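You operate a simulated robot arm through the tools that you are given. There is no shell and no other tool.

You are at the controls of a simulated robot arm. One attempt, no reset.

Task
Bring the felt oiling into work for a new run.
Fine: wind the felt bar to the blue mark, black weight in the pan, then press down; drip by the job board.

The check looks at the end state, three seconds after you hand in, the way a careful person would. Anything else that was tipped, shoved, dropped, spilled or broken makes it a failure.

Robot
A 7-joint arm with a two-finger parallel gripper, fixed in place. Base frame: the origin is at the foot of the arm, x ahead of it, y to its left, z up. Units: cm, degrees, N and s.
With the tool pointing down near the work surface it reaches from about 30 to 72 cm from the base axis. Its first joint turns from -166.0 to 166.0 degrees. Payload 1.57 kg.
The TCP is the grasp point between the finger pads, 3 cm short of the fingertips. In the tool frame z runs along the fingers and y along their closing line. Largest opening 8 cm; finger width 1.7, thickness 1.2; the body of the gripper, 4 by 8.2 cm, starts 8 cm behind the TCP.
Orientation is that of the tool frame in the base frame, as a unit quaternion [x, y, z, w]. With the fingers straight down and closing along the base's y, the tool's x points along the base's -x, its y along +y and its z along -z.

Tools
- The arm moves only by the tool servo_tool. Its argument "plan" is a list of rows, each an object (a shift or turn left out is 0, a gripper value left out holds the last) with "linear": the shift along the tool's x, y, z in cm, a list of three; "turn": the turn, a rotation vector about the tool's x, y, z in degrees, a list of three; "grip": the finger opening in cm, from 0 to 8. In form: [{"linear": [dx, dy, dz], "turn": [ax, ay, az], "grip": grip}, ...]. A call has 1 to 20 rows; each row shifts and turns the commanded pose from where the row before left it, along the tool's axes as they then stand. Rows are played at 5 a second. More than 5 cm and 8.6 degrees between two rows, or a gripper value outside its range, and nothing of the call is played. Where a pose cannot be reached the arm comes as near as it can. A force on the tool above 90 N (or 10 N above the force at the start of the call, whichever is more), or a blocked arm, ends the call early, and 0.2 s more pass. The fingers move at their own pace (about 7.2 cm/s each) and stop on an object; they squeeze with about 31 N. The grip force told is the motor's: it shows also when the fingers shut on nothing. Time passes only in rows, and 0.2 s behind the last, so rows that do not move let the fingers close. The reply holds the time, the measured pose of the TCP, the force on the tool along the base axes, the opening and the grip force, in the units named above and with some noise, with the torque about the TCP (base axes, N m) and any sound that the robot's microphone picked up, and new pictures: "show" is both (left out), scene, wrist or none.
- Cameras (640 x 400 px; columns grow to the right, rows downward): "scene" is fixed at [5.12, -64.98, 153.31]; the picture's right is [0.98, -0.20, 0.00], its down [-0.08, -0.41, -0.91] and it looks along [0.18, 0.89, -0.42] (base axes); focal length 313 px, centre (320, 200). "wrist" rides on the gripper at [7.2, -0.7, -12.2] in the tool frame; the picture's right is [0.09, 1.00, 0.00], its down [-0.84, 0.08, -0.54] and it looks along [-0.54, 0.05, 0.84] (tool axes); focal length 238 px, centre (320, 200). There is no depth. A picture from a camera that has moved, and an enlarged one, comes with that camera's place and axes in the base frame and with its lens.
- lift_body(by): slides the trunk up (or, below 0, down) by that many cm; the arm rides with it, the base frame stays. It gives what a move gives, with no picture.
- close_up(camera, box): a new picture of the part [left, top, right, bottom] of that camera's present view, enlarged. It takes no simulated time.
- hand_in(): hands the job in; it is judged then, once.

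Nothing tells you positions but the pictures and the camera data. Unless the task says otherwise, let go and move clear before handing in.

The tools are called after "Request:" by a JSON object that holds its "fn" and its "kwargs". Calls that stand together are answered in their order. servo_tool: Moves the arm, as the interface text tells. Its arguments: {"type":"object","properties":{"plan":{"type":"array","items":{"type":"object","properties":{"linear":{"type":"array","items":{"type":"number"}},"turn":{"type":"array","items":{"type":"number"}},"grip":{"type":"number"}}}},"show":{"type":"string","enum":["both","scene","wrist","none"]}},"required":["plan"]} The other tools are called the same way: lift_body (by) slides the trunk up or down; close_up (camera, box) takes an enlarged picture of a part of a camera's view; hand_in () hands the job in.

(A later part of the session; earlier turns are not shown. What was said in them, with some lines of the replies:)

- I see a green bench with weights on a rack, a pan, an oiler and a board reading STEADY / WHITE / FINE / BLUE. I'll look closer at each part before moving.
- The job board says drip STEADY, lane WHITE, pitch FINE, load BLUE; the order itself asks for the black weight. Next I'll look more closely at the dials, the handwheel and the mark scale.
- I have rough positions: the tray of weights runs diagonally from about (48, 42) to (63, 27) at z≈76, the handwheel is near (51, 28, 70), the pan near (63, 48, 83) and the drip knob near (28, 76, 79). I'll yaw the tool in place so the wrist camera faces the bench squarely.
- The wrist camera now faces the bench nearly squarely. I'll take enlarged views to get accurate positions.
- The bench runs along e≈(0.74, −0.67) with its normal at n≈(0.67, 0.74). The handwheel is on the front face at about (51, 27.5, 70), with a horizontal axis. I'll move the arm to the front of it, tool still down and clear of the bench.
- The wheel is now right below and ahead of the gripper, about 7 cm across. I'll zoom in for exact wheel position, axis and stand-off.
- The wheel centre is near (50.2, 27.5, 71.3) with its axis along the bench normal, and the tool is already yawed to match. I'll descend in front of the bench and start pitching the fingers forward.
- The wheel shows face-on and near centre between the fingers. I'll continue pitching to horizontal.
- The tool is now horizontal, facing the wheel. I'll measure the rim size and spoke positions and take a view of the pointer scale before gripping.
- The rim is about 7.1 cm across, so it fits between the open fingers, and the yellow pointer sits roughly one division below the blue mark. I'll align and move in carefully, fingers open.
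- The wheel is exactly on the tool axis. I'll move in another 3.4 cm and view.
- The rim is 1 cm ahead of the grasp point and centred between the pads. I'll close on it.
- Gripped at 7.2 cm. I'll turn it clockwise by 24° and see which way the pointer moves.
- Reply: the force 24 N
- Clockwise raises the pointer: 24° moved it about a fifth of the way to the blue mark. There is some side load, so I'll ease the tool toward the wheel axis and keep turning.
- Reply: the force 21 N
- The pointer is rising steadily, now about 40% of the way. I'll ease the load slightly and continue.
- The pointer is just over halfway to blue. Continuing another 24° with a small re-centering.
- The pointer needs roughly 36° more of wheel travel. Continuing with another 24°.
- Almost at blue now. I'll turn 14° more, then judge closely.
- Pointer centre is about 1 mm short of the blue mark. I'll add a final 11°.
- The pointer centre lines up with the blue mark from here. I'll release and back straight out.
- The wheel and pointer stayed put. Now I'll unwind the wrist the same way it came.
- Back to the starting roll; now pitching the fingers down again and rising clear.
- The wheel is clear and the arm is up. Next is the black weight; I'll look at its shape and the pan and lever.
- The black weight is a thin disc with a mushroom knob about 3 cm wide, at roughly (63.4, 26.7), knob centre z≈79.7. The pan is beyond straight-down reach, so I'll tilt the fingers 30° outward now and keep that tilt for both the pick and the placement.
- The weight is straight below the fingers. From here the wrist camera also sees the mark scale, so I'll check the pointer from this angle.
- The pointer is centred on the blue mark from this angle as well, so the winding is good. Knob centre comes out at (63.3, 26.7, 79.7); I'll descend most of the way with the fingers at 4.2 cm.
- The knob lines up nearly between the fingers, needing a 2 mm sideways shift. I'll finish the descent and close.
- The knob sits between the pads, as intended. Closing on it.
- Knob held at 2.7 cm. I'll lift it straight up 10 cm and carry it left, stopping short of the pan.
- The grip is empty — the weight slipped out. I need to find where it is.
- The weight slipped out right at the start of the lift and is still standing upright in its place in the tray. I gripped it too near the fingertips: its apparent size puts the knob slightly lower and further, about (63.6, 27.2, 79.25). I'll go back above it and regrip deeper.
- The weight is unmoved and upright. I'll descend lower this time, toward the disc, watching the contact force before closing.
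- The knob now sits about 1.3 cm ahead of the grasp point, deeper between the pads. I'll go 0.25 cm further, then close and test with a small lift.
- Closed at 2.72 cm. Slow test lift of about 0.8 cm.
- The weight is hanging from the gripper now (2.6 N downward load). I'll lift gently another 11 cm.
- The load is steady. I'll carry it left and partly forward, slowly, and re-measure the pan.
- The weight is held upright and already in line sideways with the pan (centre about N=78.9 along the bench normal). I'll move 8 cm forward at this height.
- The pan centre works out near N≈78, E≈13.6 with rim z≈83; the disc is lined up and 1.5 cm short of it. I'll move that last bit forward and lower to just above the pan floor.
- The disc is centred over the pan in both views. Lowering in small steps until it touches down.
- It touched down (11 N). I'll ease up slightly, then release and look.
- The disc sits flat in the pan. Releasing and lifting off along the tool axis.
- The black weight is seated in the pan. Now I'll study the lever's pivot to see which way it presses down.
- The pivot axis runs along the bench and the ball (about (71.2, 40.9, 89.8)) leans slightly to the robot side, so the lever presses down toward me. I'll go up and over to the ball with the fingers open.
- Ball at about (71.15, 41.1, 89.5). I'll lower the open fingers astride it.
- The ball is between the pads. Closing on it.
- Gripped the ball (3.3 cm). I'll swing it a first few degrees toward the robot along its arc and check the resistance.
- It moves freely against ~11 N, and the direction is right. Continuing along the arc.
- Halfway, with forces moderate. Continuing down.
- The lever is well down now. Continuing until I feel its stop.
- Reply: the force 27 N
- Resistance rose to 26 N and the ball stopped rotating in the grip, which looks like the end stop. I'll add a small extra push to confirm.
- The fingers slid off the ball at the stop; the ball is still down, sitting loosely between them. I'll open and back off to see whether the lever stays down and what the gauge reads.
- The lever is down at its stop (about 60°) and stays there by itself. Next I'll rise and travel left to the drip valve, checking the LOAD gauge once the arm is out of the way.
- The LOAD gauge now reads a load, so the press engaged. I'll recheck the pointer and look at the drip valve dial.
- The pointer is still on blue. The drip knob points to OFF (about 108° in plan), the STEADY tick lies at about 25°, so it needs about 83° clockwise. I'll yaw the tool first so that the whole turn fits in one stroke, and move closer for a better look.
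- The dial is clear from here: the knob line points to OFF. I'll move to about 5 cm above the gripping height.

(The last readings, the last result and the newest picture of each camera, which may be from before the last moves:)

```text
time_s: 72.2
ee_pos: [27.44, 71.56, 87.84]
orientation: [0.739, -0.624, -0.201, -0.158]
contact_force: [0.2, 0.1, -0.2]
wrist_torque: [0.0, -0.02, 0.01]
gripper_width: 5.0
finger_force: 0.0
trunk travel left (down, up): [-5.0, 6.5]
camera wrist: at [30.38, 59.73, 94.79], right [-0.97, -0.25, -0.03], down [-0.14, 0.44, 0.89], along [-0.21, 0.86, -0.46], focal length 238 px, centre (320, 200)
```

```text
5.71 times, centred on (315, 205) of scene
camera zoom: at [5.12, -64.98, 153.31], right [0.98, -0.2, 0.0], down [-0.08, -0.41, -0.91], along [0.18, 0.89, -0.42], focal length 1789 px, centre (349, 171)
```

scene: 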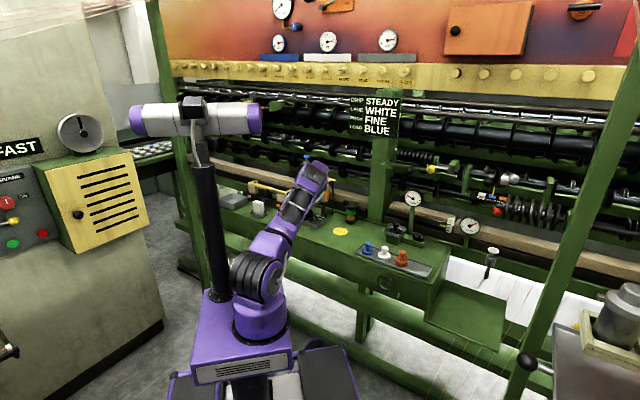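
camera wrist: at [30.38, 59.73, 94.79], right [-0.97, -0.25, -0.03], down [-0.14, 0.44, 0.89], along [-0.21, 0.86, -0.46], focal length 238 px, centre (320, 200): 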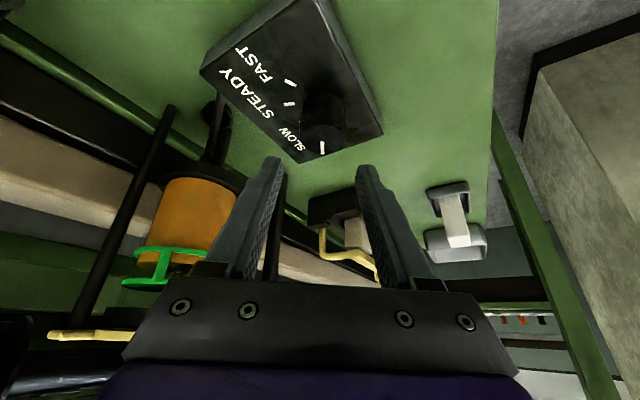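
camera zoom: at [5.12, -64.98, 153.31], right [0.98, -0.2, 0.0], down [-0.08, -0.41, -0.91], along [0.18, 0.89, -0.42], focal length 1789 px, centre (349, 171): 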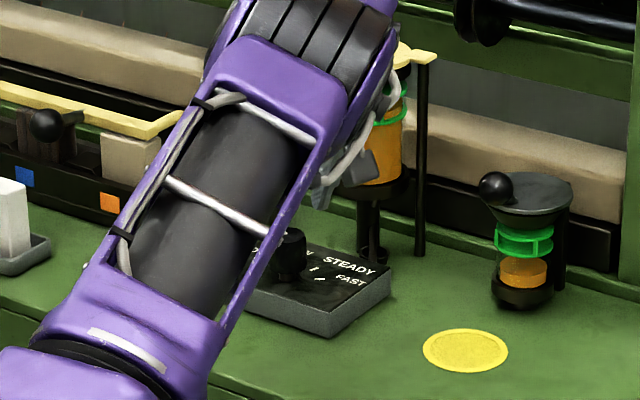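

Knob top triangulates to (27.2, 72.4, 83.0). Descending with the open fingers astride it.

Request:
{"fn": "servo_tool", "kwargs": {"plan": [{"linear": [0.5, 0.03, 1.02]}, {"linear": [0.5, 0.03, 1.02]}, {"linear": [0.5, 0.03, 1.02]}, {"linear": [0.5, 0.02, 1.02]}, {}], "show": "wrist"}}

Request:
{"fn": "close_up", "kwargs": {"camera": "wrist", "box": [220, 90, 440, 250]}}

Request:
{"fn": "close_up", "kwargs": {"camera": "scene", "box": [275, 170, 355, 240]}}

```text
time_s: 73.4
ee_pos: [27.21, 71.74, 83.13]
orientation: [0.738, -0.624, -0.203, -0.159]
contact_force: [-0.6, -0.2, -0.3]
wrist_torque: [0.03, -0.01, 0.01]
gripper_width: 5.01
finger_force: 0.0
trunk travel left (down, up): [-5.0, 6.5]
camera wrist: at [30.09, 59.92, 90.25], right [-0.97, -0.25, -0.03], down [-0.14, 0.44, 0.89], along [-0.21, 0.86, -0.46], focal length 238 px, centre (320, 200)
```

wrist: 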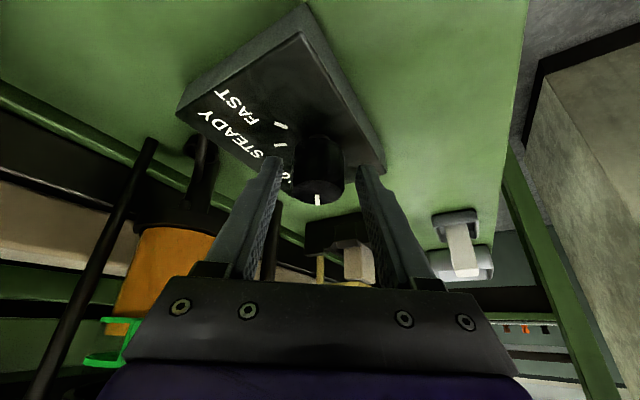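

```text
2.50 times, centred on (330, 170) of wrist
camera zoom: at [30.09, 59.92, 90.25], right [-0.97, -0.25, -0.03], down [-0.14, 0.44, 0.89], along [-0.21, 0.86, -0.46], focal length 596 px, centre (295, 275)
```

zoom: 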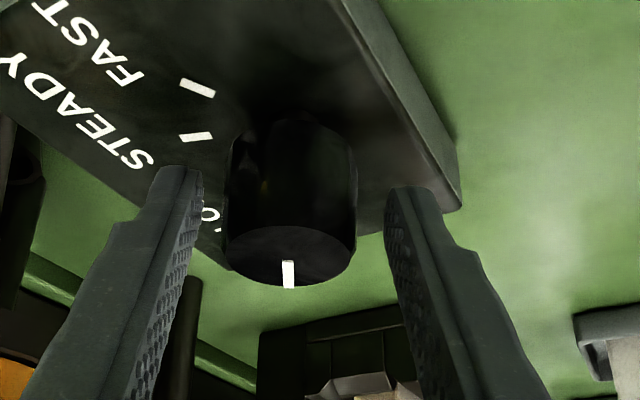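

```text
5.71 times, centred on (315, 205) of scene
camera zoom: at [5.12, -64.98, 153.31], right [0.98, -0.2, 0.0], down [-0.08, -0.41, -0.91], along [0.18, 0.89, -0.42], focal length 1789 px, centre (349, 171)
```

zoom: 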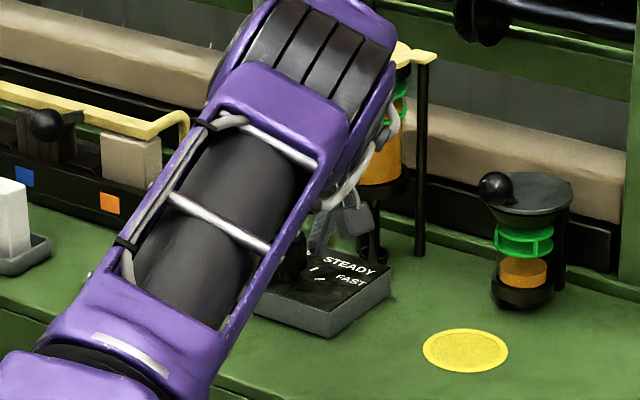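

The knob is between the pads. Closing on it.

Request:
{"fn": "servo_tool", "kwargs": {"plan": [{"grip": 2.6}, {}, {}], "show": "none"}}

```text
time_s: 74.2
ee_pos: [27.28, 71.88, 83.25]
orientation: [0.738, -0.624, -0.201, -0.159]
contact_force: [8.5, 2.8, -1.9]
wrist_torque: [0.68, -1.26, -0.05]
gripper_width: 3.56
finger_force: 42.6
trunk travel left (down, up): [-5.0, 6.5]
```

Gripped at 3.6 cm. I'll start the clockwise turn about the vertical axis, 18° first.

Request:
{"fn": "servo_tool", "kwargs": {"plan": [{"linear": [0, -0.08, 0]}, {"linear": [0, 0.055, 0], "turn": [2.96, -0.1, 5.21]}, {"linear": [0, 0.055, 0], "turn": [2.96, -0.1, 5.21]}, {"linear": [0, 0.055, 0], "turn": [2.96, -0.1, 5.21]}, {}], "show": "wrist"}}

Request:
{"fn": "close_up", "kwargs": {"camera": "wrist", "box": [220, 90, 440, 250]}}

```text
time_s: 75.4
ee_pos: [27.15, 71.76, 83.34]
orientation: [-0.631, 0.732, 0.175, 0.187]
contact_force: [12.5, 3.4, 1.1]
wrist_torque: [-0.18, -1.6, -0.11]
gripper_width: 3.57
finger_force: 42.5
trunk travel left (down, up): [-5.0, 6.5]
camera wrist: at [26.19, 59.61, 90.27], right [-1.0, 0.06, -0.03], down [0.0, 0.46, 0.89], along [0.07, 0.88, -0.46], focal length 238 px, centre (320, 200)
```

wrist: 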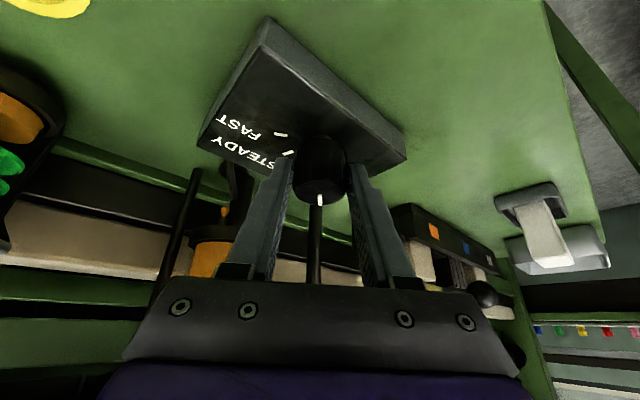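

```text
2.50 times, centred on (330, 170) of wrist
camera zoom: at [26.19, 59.61, 90.27], right [-1.0, 0.06, -0.03], down [0.0, 0.46, 0.89], along [0.07, 0.88, -0.46], focal length 596 px, centre (295, 275)
```

zoom: 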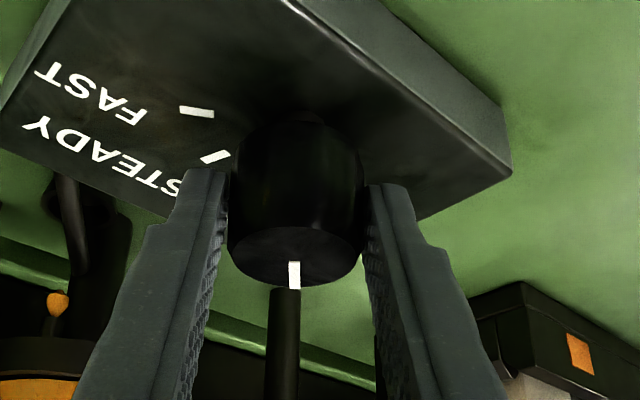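

The knob turns with the gripper. I'll ease the side load and continue another 36°.

Request:
{"fn": "servo_tool", "kwargs": {"plan": [{"linear": [0, -0.12, 0]}, {"linear": [0, 0.03, 0], "turn": [2.96, -0.1, 5.21]}, {"linear": [0, 0.03, 0], "turn": [2.96, -0.1, 5.21]}, {"linear": [0, 0.03, 0], "turn": [2.96, -0.1, 5.21]}, {"linear": [0, 0.03, 0], "turn": [2.96, -0.1, 5.21]}, {"linear": [0, 0.03, 0], "turn": [2.96, -0.1, 5.21]}, {"linear": [0, 0.03, 0], "turn": [2.96, -0.1, 5.21]}, {}], "show": "both"}}

Request:
{"fn": "close_up", "kwargs": {"camera": "wrist", "box": [220, 90, 440, 250]}}

```text
time_s: 77.2
ee_pos: [26.72, 71.99, 83.31]
orientation: [-0.375, 0.891, 0.108, 0.231]
contact_force: [-4.9, 8.2, 3.1]
wrist_torque: [-0.57, -0.98, 0.06]
gripper_width: 3.61
finger_force: 43.2
trunk travel left (down, up): [-5.0, 6.5]
camera wrist: at [18.84, 62.66, 90.29], right [-0.77, 0.64, -0.03], down [0.28, 0.37, 0.89], along [0.57, 0.68, -0.46], focal length 238 px, centre (320, 200)
```

scene: 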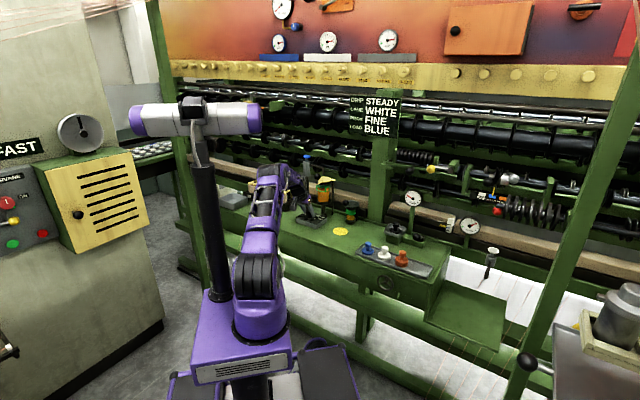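
wrist: 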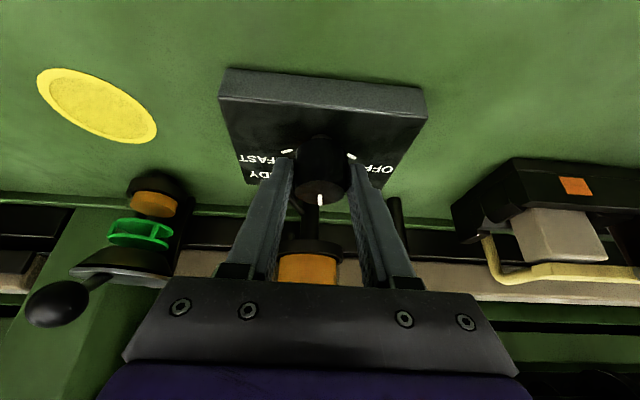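

```text
2.50 times, centred on (330, 170) of wrist
camera zoom: at [18.84, 62.66, 90.29], right [-0.77, 0.64, -0.03], down [0.28, 0.37, 0.89], along [0.57, 0.68, -0.46], focal length 596 px, centre (295, 275)
```

zoom: 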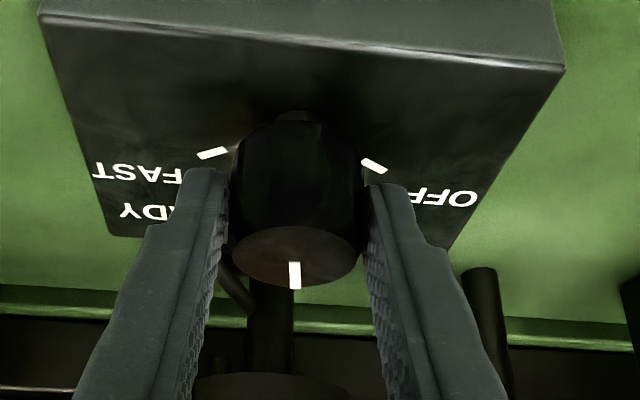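

Rotation so far is 54°, with the line now between SLOW and STEADY. Another 27° should bring it onto STEADY.

Request:
{"fn": "servo_tool", "kwargs": {"plan": [{"linear": [0, 0.08, 0]}, {"linear": [0, 0.05, 0], "turn": [2.96, -0.1, 5.21]}, {"linear": [0, 0.05, 0], "turn": [2.96, -0.1, 5.21]}, {"linear": [0, 0.05, 0], "turn": [2.96, -0.1, 5.21]}, {"linear": [0, 0.05, 0], "turn": [2.96, -0.1, 5.21]}, {"linear": [0, 0.03, 0], "turn": [1.48, -0.05, 2.6]}, {}], "show": "both"}}

Request:
{"fn": "close_up", "kwargs": {"camera": "wrist", "box": [220, 90, 440, 250]}}

Request:
{"fn": "close_up", "kwargs": {"camera": "scene", "box": [285, 185, 345, 235]}}

```text
time_s: 78.8
ee_pos: [26.36, 72.27, 83.3]
orientation: [-0.157, 0.954, 0.051, 0.25]
contact_force: [-18.0, 11.5, 1.9]
wrist_torque: [-0.95, 0.38, 0.16]
gripper_width: 3.6
finger_force: 42.8
trunk travel left (down, up): [-5.0, 6.5]
camera wrist: at [15.27, 67.54, 90.31], right [-0.4, 0.92, -0.03], down [0.42, 0.21, 0.89], along [0.82, 0.34, -0.47], focal length 238 px, centre (320, 200)
```

scene: 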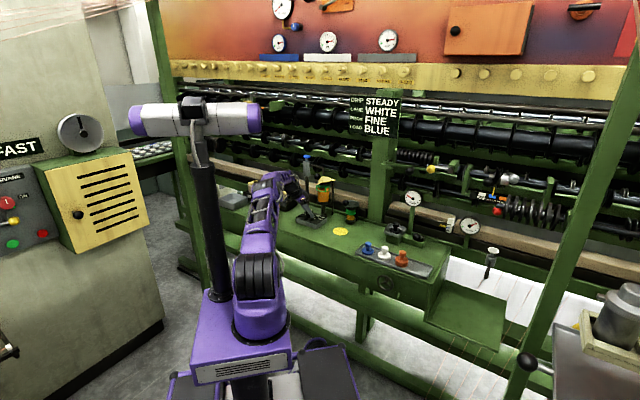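
wrist: 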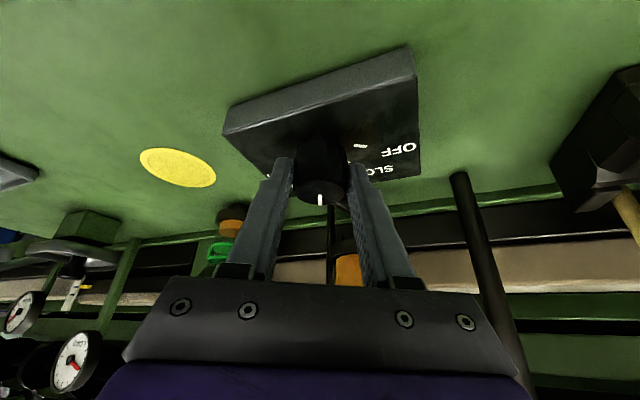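

```text
2.50 times, centred on (330, 170) of wrist
camera zoom: at [15.27, 67.54, 90.31], right [-0.4, 0.92, -0.03], down [0.42, 0.21, 0.89], along [0.82, 0.34, -0.47], focal length 596 px, centre (295, 275)
```

zoom: 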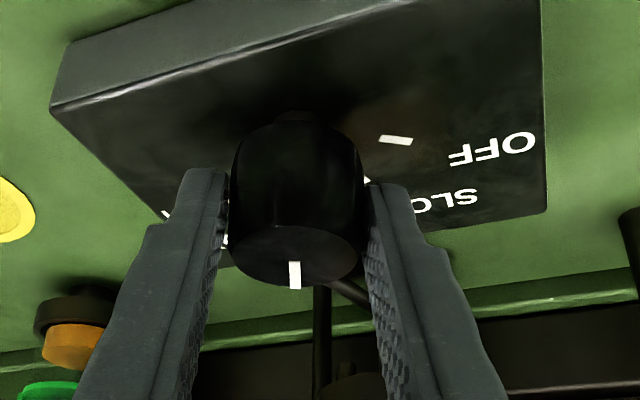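

```text
8.00 times, centred on (315, 210) of scene
camera zoom: at [5.12, -64.98, 153.31], right [0.98, -0.2, 0.0], down [-0.08, -0.41, -0.91], along [0.18, 0.89, -0.42], focal length 2504 px, centre (360, 120)
```

zoom: 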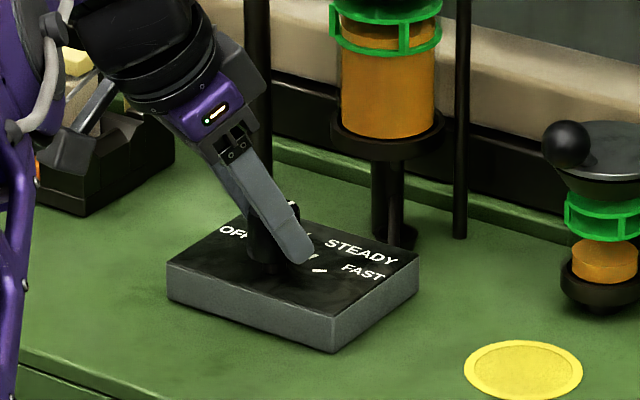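

The line now points at about 25°, which should be STEADY. I'll relieve the side load, open the fingers, and back out to check.

Request:
{"fn": "servo_tool", "kwargs": {"plan": [{"linear": [0.07, 0.12, -0.04]}, {"grip": 5.2}, {}, {"linear": [-0.5, 0.01, -0.87]}, {"linear": [-0.99, 0.03, -1.73]}, {"linear": [-0.99, 0.03, -1.73]}, {"linear": [0.5, 0.03, -3.0]}, {}], "show": "both"}}

Request:
{"fn": "close_up", "kwargs": {"camera": "wrist", "box": [220, 40, 440, 200]}}

Request:
{"fn": "close_up", "kwargs": {"camera": "scene", "box": [295, 195, 335, 225]}}

```text
time_s: 80.6
ee_pos: [24.95, 71.44, 90.77]
orientation: [-0.157, 0.954, 0.05, 0.25]
contact_force: [0.7, 1.0, 0.0]
wrist_torque: [-0.02, 0.03, 0.0]
gripper_width: 5.19
finger_force: 0.1
trunk travel left (down, up): [-5.0, 6.5]
camera wrist: at [13.6, 66.82, 97.69], right [-0.4, 0.92, -0.03], down [0.42, 0.21, 0.89], along [0.82, 0.34, -0.46], focal length 238 px, centre (320, 200)
```

scene: 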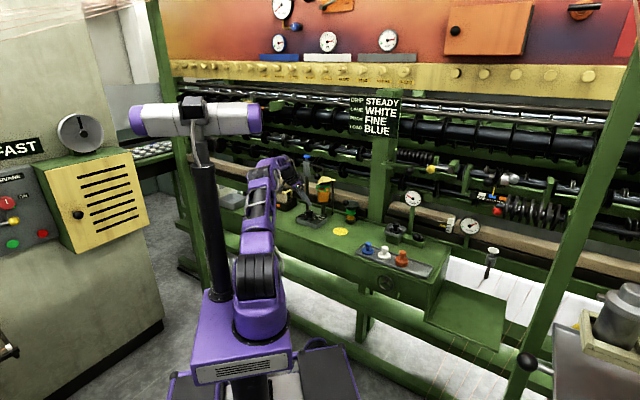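
wrist: 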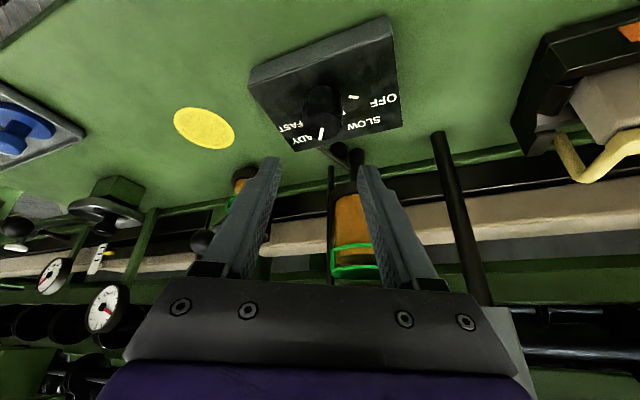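

```text
2.50 times, centred on (330, 120) of wrist
camera zoom: at [13.6, 66.82, 97.69], right [-0.4, 0.92, -0.03], down [0.42, 0.21, 0.89], along [0.82, 0.34, -0.46], focal length 596 px, centre (295, 400)
```

zoom: 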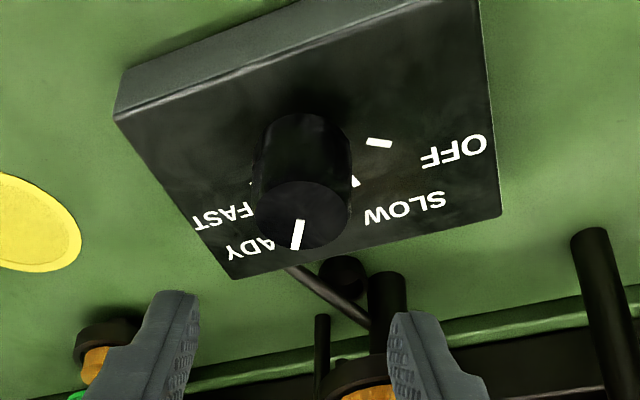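

```text
13.33 times, centred on (315, 210) of scene
camera zoom: at [5.12, -64.98, 153.31], right [0.98, -0.2, 0.0], down [-0.08, -0.41, -0.91], along [0.18, 0.89, -0.42], focal length 4174 px, centre (387, 67)
```

zoom: 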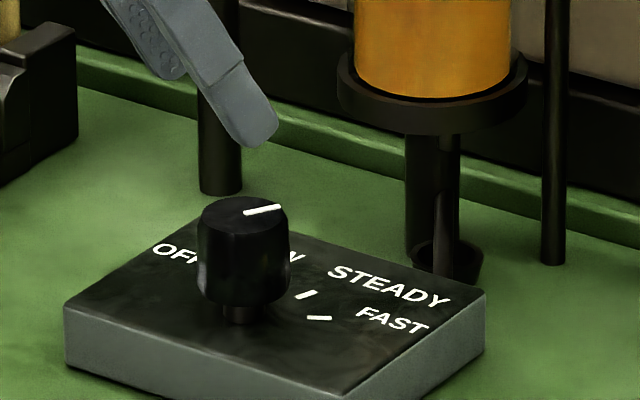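

The knob slipped a little past STEADY on release: its line is now at about 12°, with the STEADY tick at about 26°. I'll regrip at this yaw, centre better, and turn it back about 14°.

Request:
{"fn": "servo_tool", "kwargs": {"plan": [{"linear": [-0.5, 0, 3.0]}, {"linear": [0.9, 0.02, 1.52]}, {"linear": [0.9, 0.02, 1.52]}, {"linear": [0.9, 0.02, 1.52]}, {}], "show": "wrist"}}

Request:
{"fn": "close_up", "kwargs": {"camera": "wrist", "box": [220, 90, 440, 250]}}

```text
time_s: 81.8
ee_pos: [26.53, 72.42, 82.92]
orientation: [-0.157, 0.954, 0.051, 0.25]
contact_force: [0.3, 0.1, 0.6]
wrist_torque: [0.01, -0.01, -0.03]
gripper_width: 5.2
finger_force: 0.0
trunk travel left (down, up): [-5.0, 6.5]
camera wrist: at [15.2, 67.67, 89.98], right [-0.4, 0.92, -0.03], down [0.42, 0.21, 0.89], along [0.82, 0.34, -0.46], focal length 238 px, centre (320, 200)
```

wrist: 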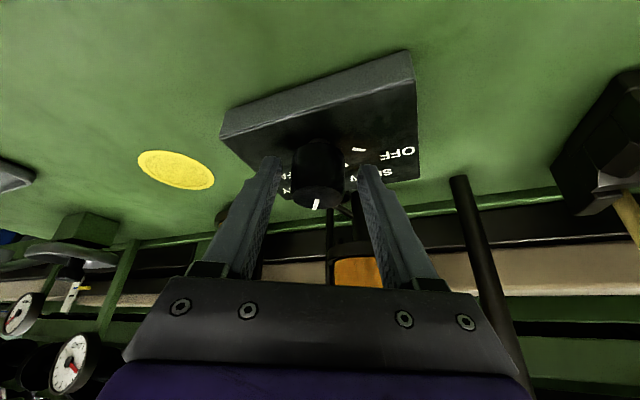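

```text
2.50 times, centred on (330, 170) of wrist
camera zoom: at [15.2, 67.67, 89.98], right [-0.4, 0.92, -0.03], down [0.42, 0.21, 0.89], along [0.82, 0.34, -0.46], focal length 596 px, centre (295, 275)
```

zoom: 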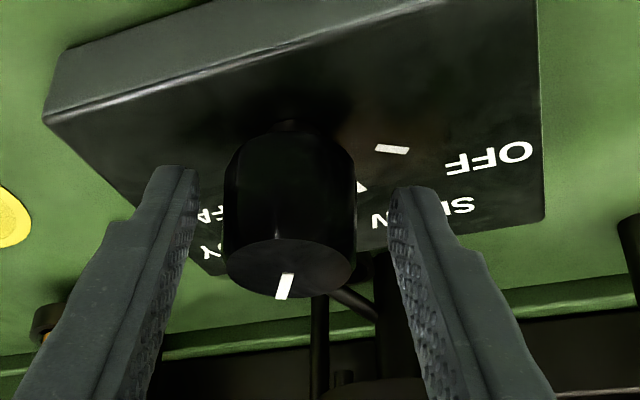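

The knob is nearly centred (1.5 mm to correct). I'll shift and close.

Request:
{"fn": "servo_tool", "kwargs": {"plan": [{"linear": [0, -0.15, 0]}, {}, {"grip": 2.6}, {}, {}], "show": "wrist"}}

Request:
{"fn": "close_up", "kwargs": {"camera": "wrist", "box": [220, 90, 440, 250]}}

```text
time_s: 83.0
ee_pos: [26.56, 72.17, 82.96]
orientation: [-0.157, 0.954, 0.049, 0.25]
contact_force: [-0.6, 4.5, 0.4]
wrist_torque: [-0.9, -0.21, 0.03]
gripper_width: 3.61
finger_force: 42.7
trunk travel left (down, up): [-5.0, 6.5]
camera wrist: at [15.26, 67.56, 90.0], right [-0.4, 0.92, -0.03], down [0.42, 0.21, 0.89], along [0.82, 0.34, -0.46], focal length 238 px, centre (320, 200)
```

wrist: 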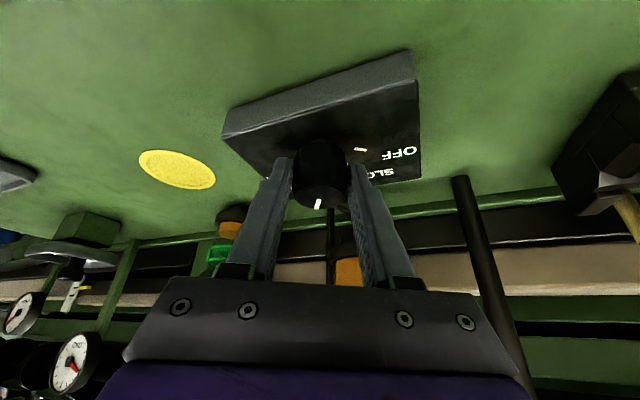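

```text
2.50 times, centred on (330, 170) of wrist
camera zoom: at [15.26, 67.56, 90.0], right [-0.4, 0.92, -0.03], down [0.42, 0.21, 0.89], along [0.82, 0.34, -0.46], focal length 596 px, centre (295, 275)
```

zoom: 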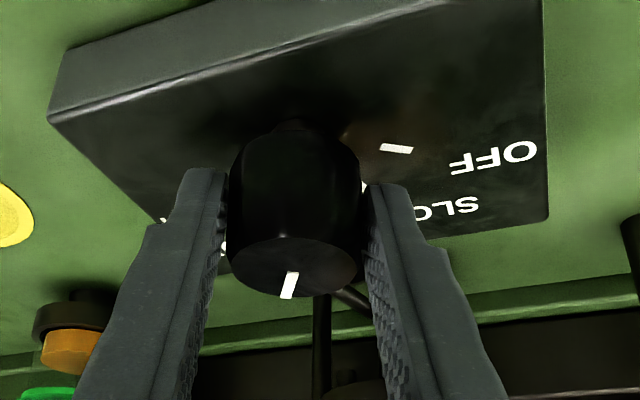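

Gripped with low side force (4.5 N). Turning back 14° counter-clockwise.

Request:
{"fn": "servo_tool", "kwargs": {"plan": [{"linear": [0, -0.05, 0], "turn": [-2.3, 0.08, -4.05]}, {"linear": [0, -0.05, 0], "turn": [-2.3, 0.08, -4.05]}, {"linear": [0, -0.05, 0], "turn": [-2.3, 0.08, -4.05]}, {}, {}], "show": "wrist"}}

Request:
{"fn": "close_up", "kwargs": {"camera": "wrist", "box": [220, 90, 440, 250]}}

Request:
{"fn": "close_up", "kwargs": {"camera": "scene", "box": [295, 195, 335, 225]}}

```text
time_s: 84.2
ee_pos: [26.72, 72.08, 83.02]
orientation: [-0.272, 0.928, 0.081, 0.242]
contact_force: [-2.2, 2.9, 0.7]
wrist_torque: [-1.13, -0.49, 0.06]
gripper_width: 3.6
finger_force: 42.7
trunk travel left (down, up): [-5.0, 6.5]
camera wrist: at [16.81, 64.81, 90.0], right [-0.61, 0.79, -0.03], down [0.35, 0.3, 0.89], along [0.71, 0.53, -0.46], focal length 238 px, centre (320, 200)
```

wrist: 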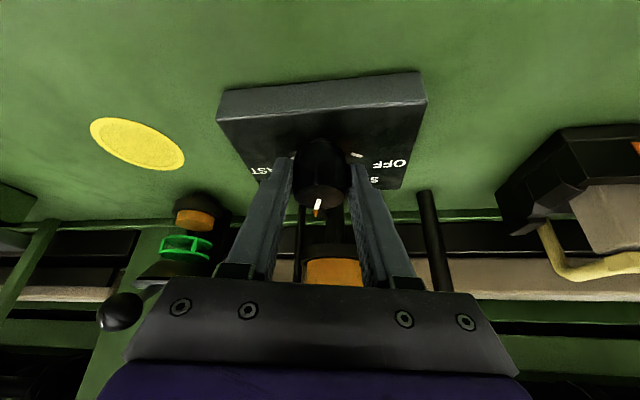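

```text
2.50 times, centred on (330, 170) of wrist
camera zoom: at [16.81, 64.81, 90.0], right [-0.61, 0.79, -0.03], down [0.35, 0.3, 0.89], along [0.71, 0.53, -0.46], focal length 596 px, centre (295, 275)
```

zoom: 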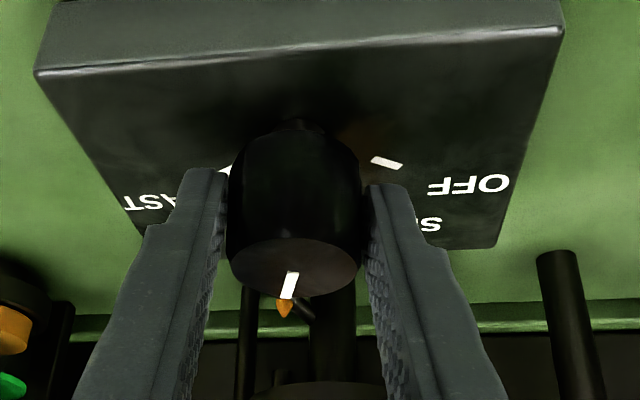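

```text
13.33 times, centred on (315, 210) of scene
camera zoom: at [5.12, -64.98, 153.31], right [0.98, -0.2, 0.0], down [-0.08, -0.41, -0.91], along [0.18, 0.89, -0.42], focal length 4174 px, centre (387, 67)
```

zoom: 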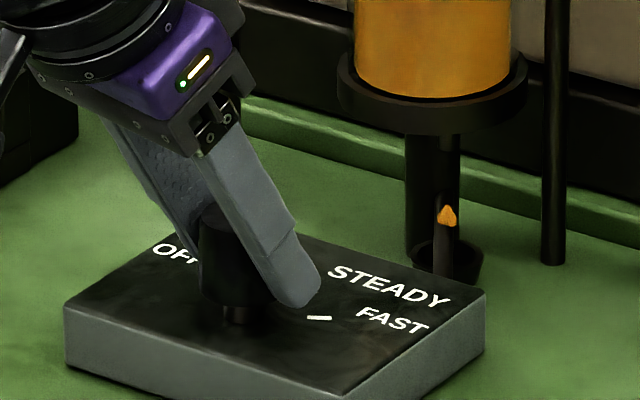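

A drop is now forming under the oiler, and side forces are low. I'll open the fingers gently and back out to check the line.

Request:
{"fn": "servo_tool", "kwargs": {"plan": [{"grip": 4.4}, {}, {"grip": 5.4}, {}, {"linear": [-0.5, 0.01, -0.87]}, {"linear": [-0.99, 0.03, -1.73]}, {"linear": [-0.99, 0.03, -1.73]}, {"linear": [0.5, 0.03, -3.0]}, {}], "show": "wrist"}}

Request:
{"fn": "close_up", "kwargs": {"camera": "wrist", "box": [220, 40, 440, 200]}}

Request:
{"fn": "close_up", "kwargs": {"camera": "scene", "box": [295, 195, 335, 225]}}

```text
time_s: 86.2
ee_pos: [25.08, 70.97, 90.46]
orientation: [-0.271, 0.928, 0.081, 0.242]
contact_force: [-0.5, -0.2, -0.2]
wrist_torque: [0.04, 0.01, -0.01]
gripper_width: 5.39
finger_force: 0.1
trunk travel left (down, up): [-5.0, 6.5]
camera wrist: at [15.27, 63.71, 97.42], right [-0.61, 0.79, -0.03], down [0.35, 0.3, 0.89], along [0.71, 0.53, -0.46], focal length 238 px, centre (320, 200)
```

wrist: 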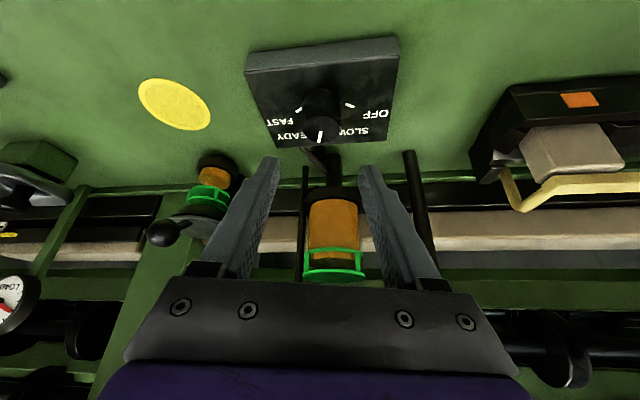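

```text
2.50 times, centred on (330, 120) of wrist
camera zoom: at [15.27, 63.71, 97.42], right [-0.61, 0.79, -0.03], down [0.35, 0.3, 0.89], along [0.71, 0.53, -0.46], focal length 596 px, centre (295, 400)
```

zoom: 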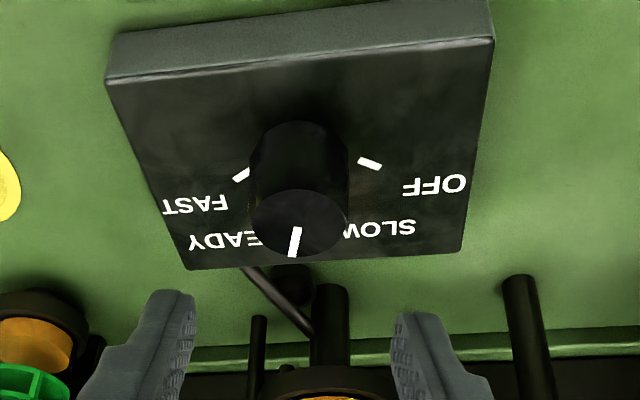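

```text
13.33 times, centred on (315, 210) of scene
camera zoom: at [5.12, -64.98, 153.31], right [0.98, -0.2, 0.0], down [-0.08, -0.41, -0.91], along [0.18, 0.89, -0.42], focal length 4174 px, centre (387, 67)
```

zoom: 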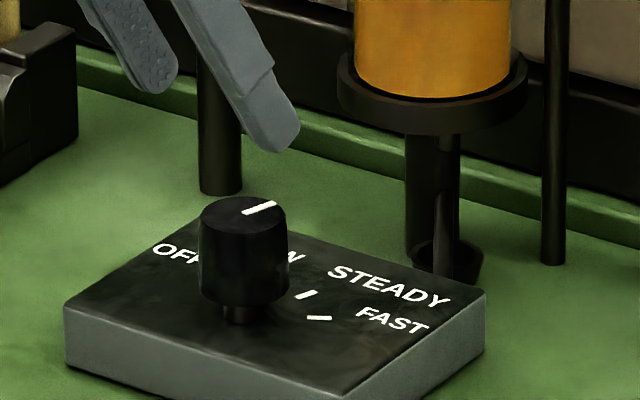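

The line now points between 24° and 30°, close to STEADY. I'll zoom in to compare it with the tick.

Request:
{"fn": "close_up", "kwargs": {"camera": "scene", "box": [303, 202, 323, 216]}}

Request:
{"fn": "close_up", "kwargs": {"camera": "wrist", "box": [270, 70, 370, 150]}}

```text
16.00 times, centred on (313, 209) of scene
camera zoom: at [5.12, -64.98, 153.31], right [0.98, -0.2, 0.0], down [-0.08, -0.41, -0.91], along [0.18, 0.89, -0.42], focal length 5009 px, centre (432, 56)
```

zoom: 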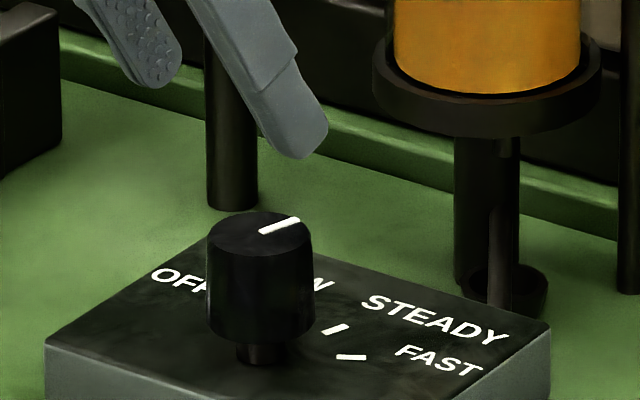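

```text
5.00 times, centred on (320, 110) of wrist
camera zoom: at [15.27, 63.71, 97.42], right [-0.61, 0.79, -0.03], down [0.35, 0.3, 0.89], along [0.71, 0.53, -0.46], focal length 1192 px, centre (320, 650)
```

zoom: 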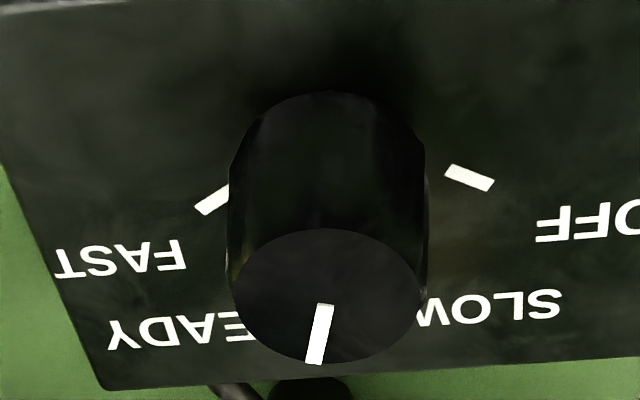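

The knob line sits at about 27°, on the STEADY tick (about 26°). I'll withdraw the arm up and toward the robot, then check everything once more.

Request:
{"fn": "servo_tool", "kwargs": {"plan": [{"linear": [2.0, 0, -3.5]}, {"linear": [2.0, 0, -3.5]}, {"linear": [2.0, 0, -3.5]}, {"linear": [2.0, 0, -3.5]}, {}]}}

Request:
{"fn": "close_up", "kwargs": {"camera": "scene", "box": [385, 185, 465, 245]}}

Request:
{"fn": "close_up", "kwargs": {"camera": "scene", "box": [285, 170, 365, 235]}}

Request:
{"fn": "close_up", "kwargs": {"camera": "scene", "box": [355, 210, 445, 280]}}

Request:
{"fn": "close_up", "kwargs": {"camera": "scene", "box": [436, 222, 456, 234]}}

```text
time_s: 87.4
ee_pos: [13.42, 63.29, 98.54]
orientation: [-0.272, 0.928, 0.08, 0.242]
contact_force: [-1.2, 0.6, 0.0]
wrist_torque: [-0.02, -0.04, -0.01]
gripper_width: 5.42
finger_force: 0.1
trunk travel left (down, up): [-5.0, 6.5]
camera wrist: at [3.57, 56.01, 105.59], right [-0.61, 0.79, -0.03], down [0.35, 0.3, 0.89], along [0.71, 0.53, -0.46], focal length 238 px, centre (320, 200)
```

scene: 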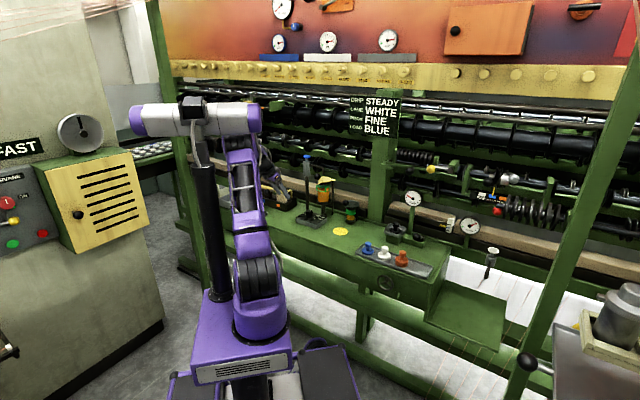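
wrist: 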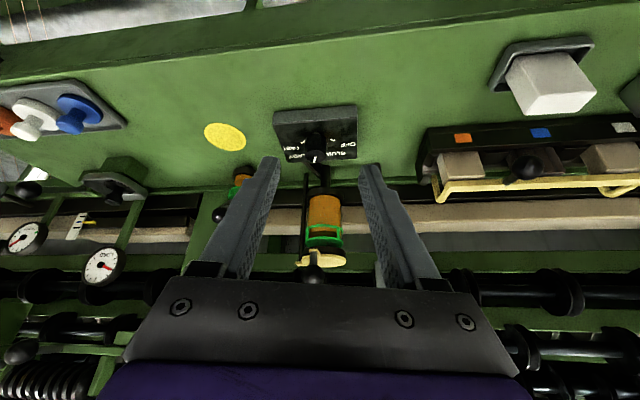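

```text
6.67 times, centred on (425, 215) of scene
camera zoom: at [5.12, -64.98, 153.31], right [0.98, -0.2, 0.0], down [-0.08, -0.41, -0.91], along [0.18, 0.89, -0.42], focal length 2087 px, centre (-380, 100)
```

zoom: 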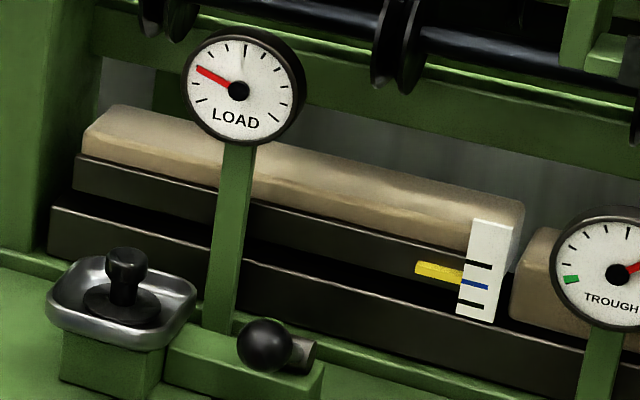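

```text
6.15 times, centred on (325, 202) of scene
camera zoom: at [5.12, -64.98, 153.31], right [0.98, -0.2, 0.0], down [-0.08, -0.41, -0.91], along [0.18, 0.89, -0.42], focal length 1927 px, centre (289, 185)
```

zoom: 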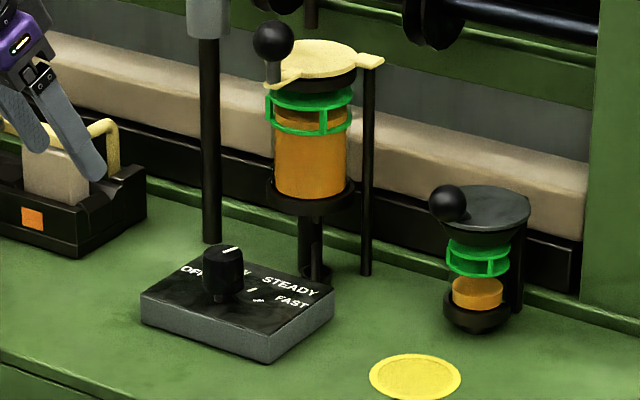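

```text
5.71 times, centred on (400, 245) of scene
camera zoom: at [5.12, -64.98, 153.31], right [0.98, -0.2, 0.0], down [-0.08, -0.41, -0.91], along [0.18, 0.89, -0.42], focal length 1789 px, centre (-137, -57)
```

zoom: 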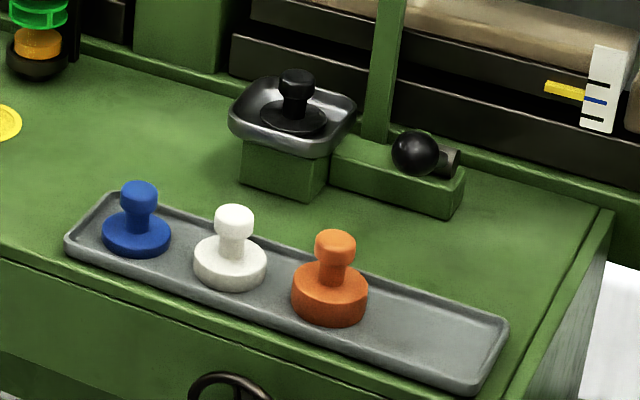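

```text
16.00 times, centred on (446, 228) of scene
camera zoom: at [5.12, -64.98, 153.31], right [0.98, -0.2, 0.0], down [-0.08, -0.41, -0.91], along [0.18, 0.89, -0.42], focal length 5009 px, centre (-1696, -248)
```

zoom: 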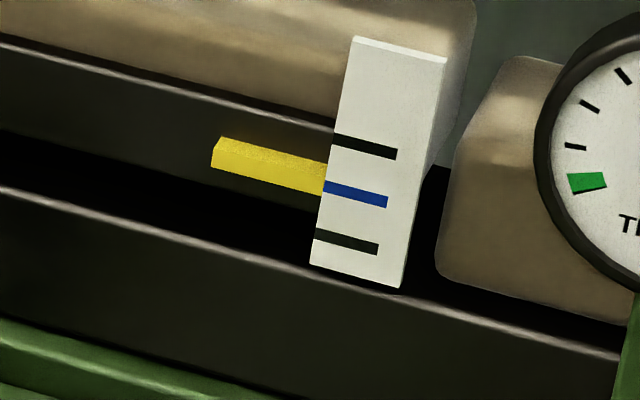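

Everything checks out: pointer on blue, black weight in the pan, lever down with the LOAD gauge reading, and the drip on STEADY. I'll pull the arm a little further clear before handing in.

Request:
{"fn": "servo_tool", "kwargs": {"plan": [{"linear": [0, -1, -4]}, {"linear": [0, -1, -4]}, {"linear": [0, -1, -3]}, {}, {}]}}

Request:
{"fn": "close_up", "kwargs": {"camera": "scene", "box": [295, 185, 335, 225]}}

```text
time_s: 88.3
ee_pos: [10.78, 57.76, 99.21]
orientation: [-0.289, 0.93, 0.005, 0.228]
contact_force: [-0.7, 0.1, -0.1]
wrist_torque: [-0.01, 0.0, 0.01]
gripper_width: 5.41
finger_force: 0.0
trunk travel left (down, up): [-5.0, 6.5]
stopped in row 4: the arm was blocked; the commanded pose is now the measured one
camera wrist: at [0.81, 51.68, 107.07], right [-0.6, 0.78, -0.16], down [0.34, 0.44, 0.83], along [0.72, 0.45, -0.53], focal length 238 px, centre (320, 200)
```

scene: 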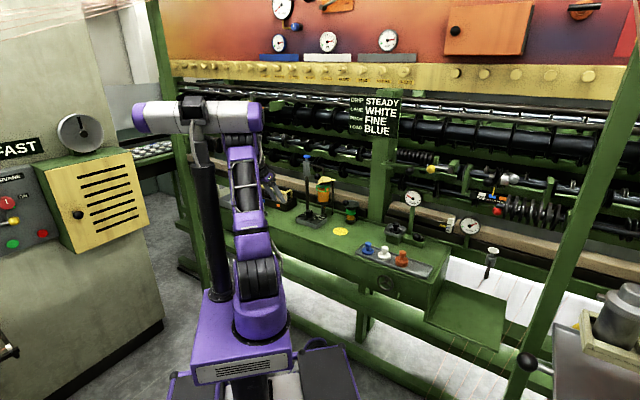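
wrist: 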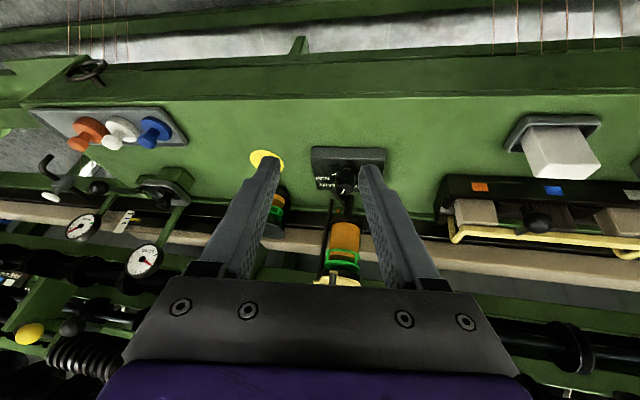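

```text
10.00 times, centred on (315, 205) of scene
camera zoom: at [5.12, -64.98, 153.31], right [0.98, -0.2, 0.0], down [-0.08, -0.41, -0.91], along [0.18, 0.89, -0.42], focal length 3131 px, centre (370, 150)
```

zoom: 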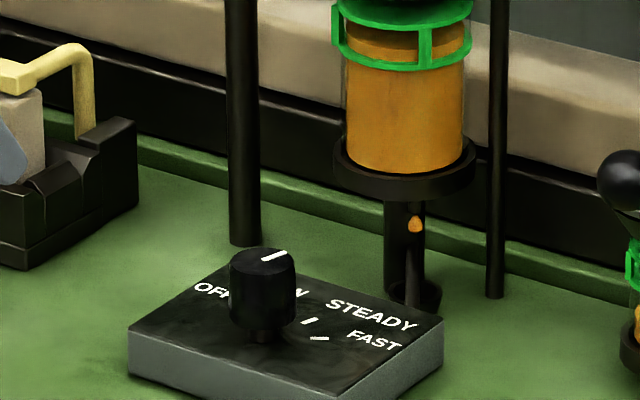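

The retreat stopped because the arm came up against its own structure; the bench is untouched and the oiler is dripping. I'll ease it forward a little to be free of contact.

Request:
{"fn": "servo_tool", "kwargs": {"plan": [{"linear": [0, 0, 1.5]}, {"linear": [0, 0, 1.5]}, {}, {}]}}

Request:
{"fn": "close_up", "kwargs": {"camera": "scene", "box": [130, 80, 330, 240]}}

```text
time_s: 89.3
ee_pos: [12.02, 58.19, 97.02]
orientation: [-0.288, 0.93, 0.012, 0.228]
contact_force: [0.7, 0.0, 0.3]
wrist_torque: [0.02, -0.04, 0.03]
gripper_width: 5.39
finger_force: 0.0
trunk travel left (down, up): [-5.0, 6.5]
camera wrist: at [2.22, 52.09, 104.97], right [-0.6, 0.78, -0.15], down [0.34, 0.43, 0.84], along [0.72, 0.45, -0.53], focal length 238 px, centre (320, 200)
```

scene: 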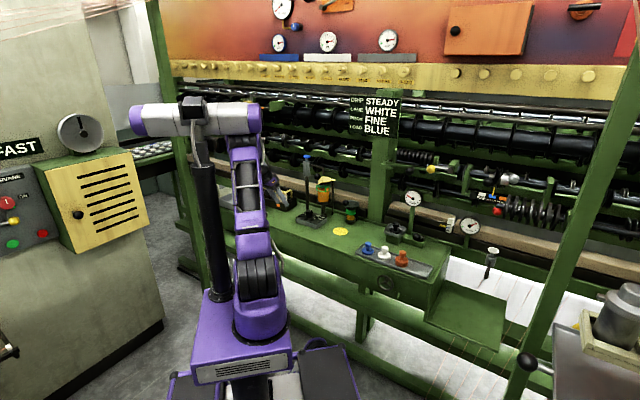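
wrist: 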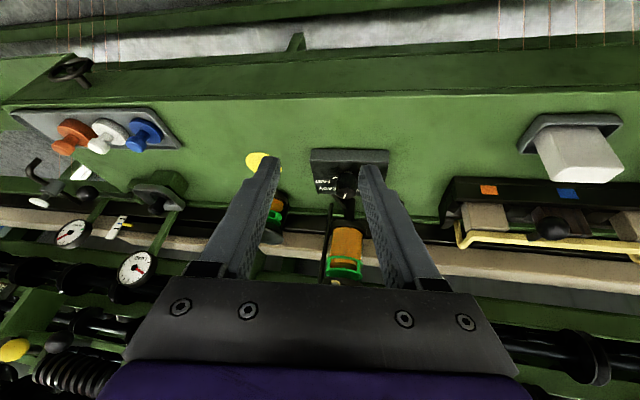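

```text
2.50 times, centred on (230, 160) of scene
camera zoom: at [5.12, -64.98, 153.31], right [0.98, -0.2, 0.0], down [-0.08, -0.41, -0.91], along [0.18, 0.89, -0.42], focal length 783 px, centre (545, 300)
```

zoom: 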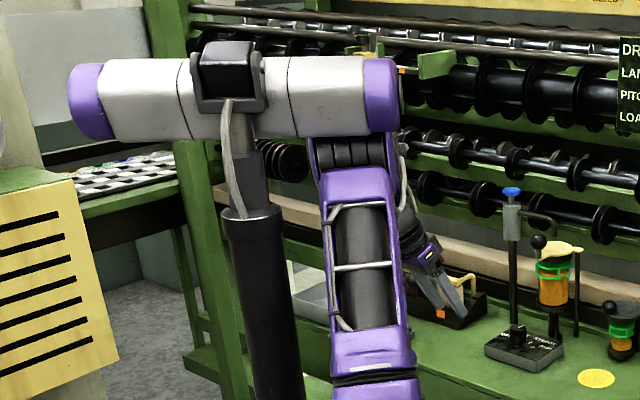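

The arm is free of contact, clear of the bench and no longer touching any of the parts I set. The pointer is on blue, the black weight is in the pan, the lever is down and the drip is at STEADY, so I'm handing in.

Request:
{"fn": "hand_in", "kwargs": {}}

```text
The job is handed in.
```

I've handed the job in with the felt oiling set for the fine run. I haven't been told the result of the check.

- **Felt bar:** I wound the handwheel until the yellow pointer was centred on the blue mark. Both cameras showed it there, and it hadn't moved when I checked again near the end.
- **Weight:** The black weight sits in the pan, as you asked. The job board says LOAD BLUE, but you named the black weight, so I followed you.
- **Press:** The lever is down against its stop, about 60° from upright, and stays there without being held. The LOAD gauge now shows a load.
- **Drip:** I set the knob to STEADY, as the board says. The line on the knob is within a few degrees of the STEADY tick, and the oiler is dripping.

Some things went wrong along the way:

- **Weight slipped:** It came out of the fingers on the first lift, but stayed upright in its place in the tray.
- **Lever ball slipped:** The fingers slid off the ball as the lever reached its stop. The lever stayed down.
- **Knob overshot:** It turned slightly past STEADY when I let go, so I turned it back.
- **Arm blocked:** On the final retreat the arm was stopped, as far as I could see against its own structure, well clear of the bench. I eased it forward until it was free.

As far as I could see, nothing was tipped, spilled or broken.
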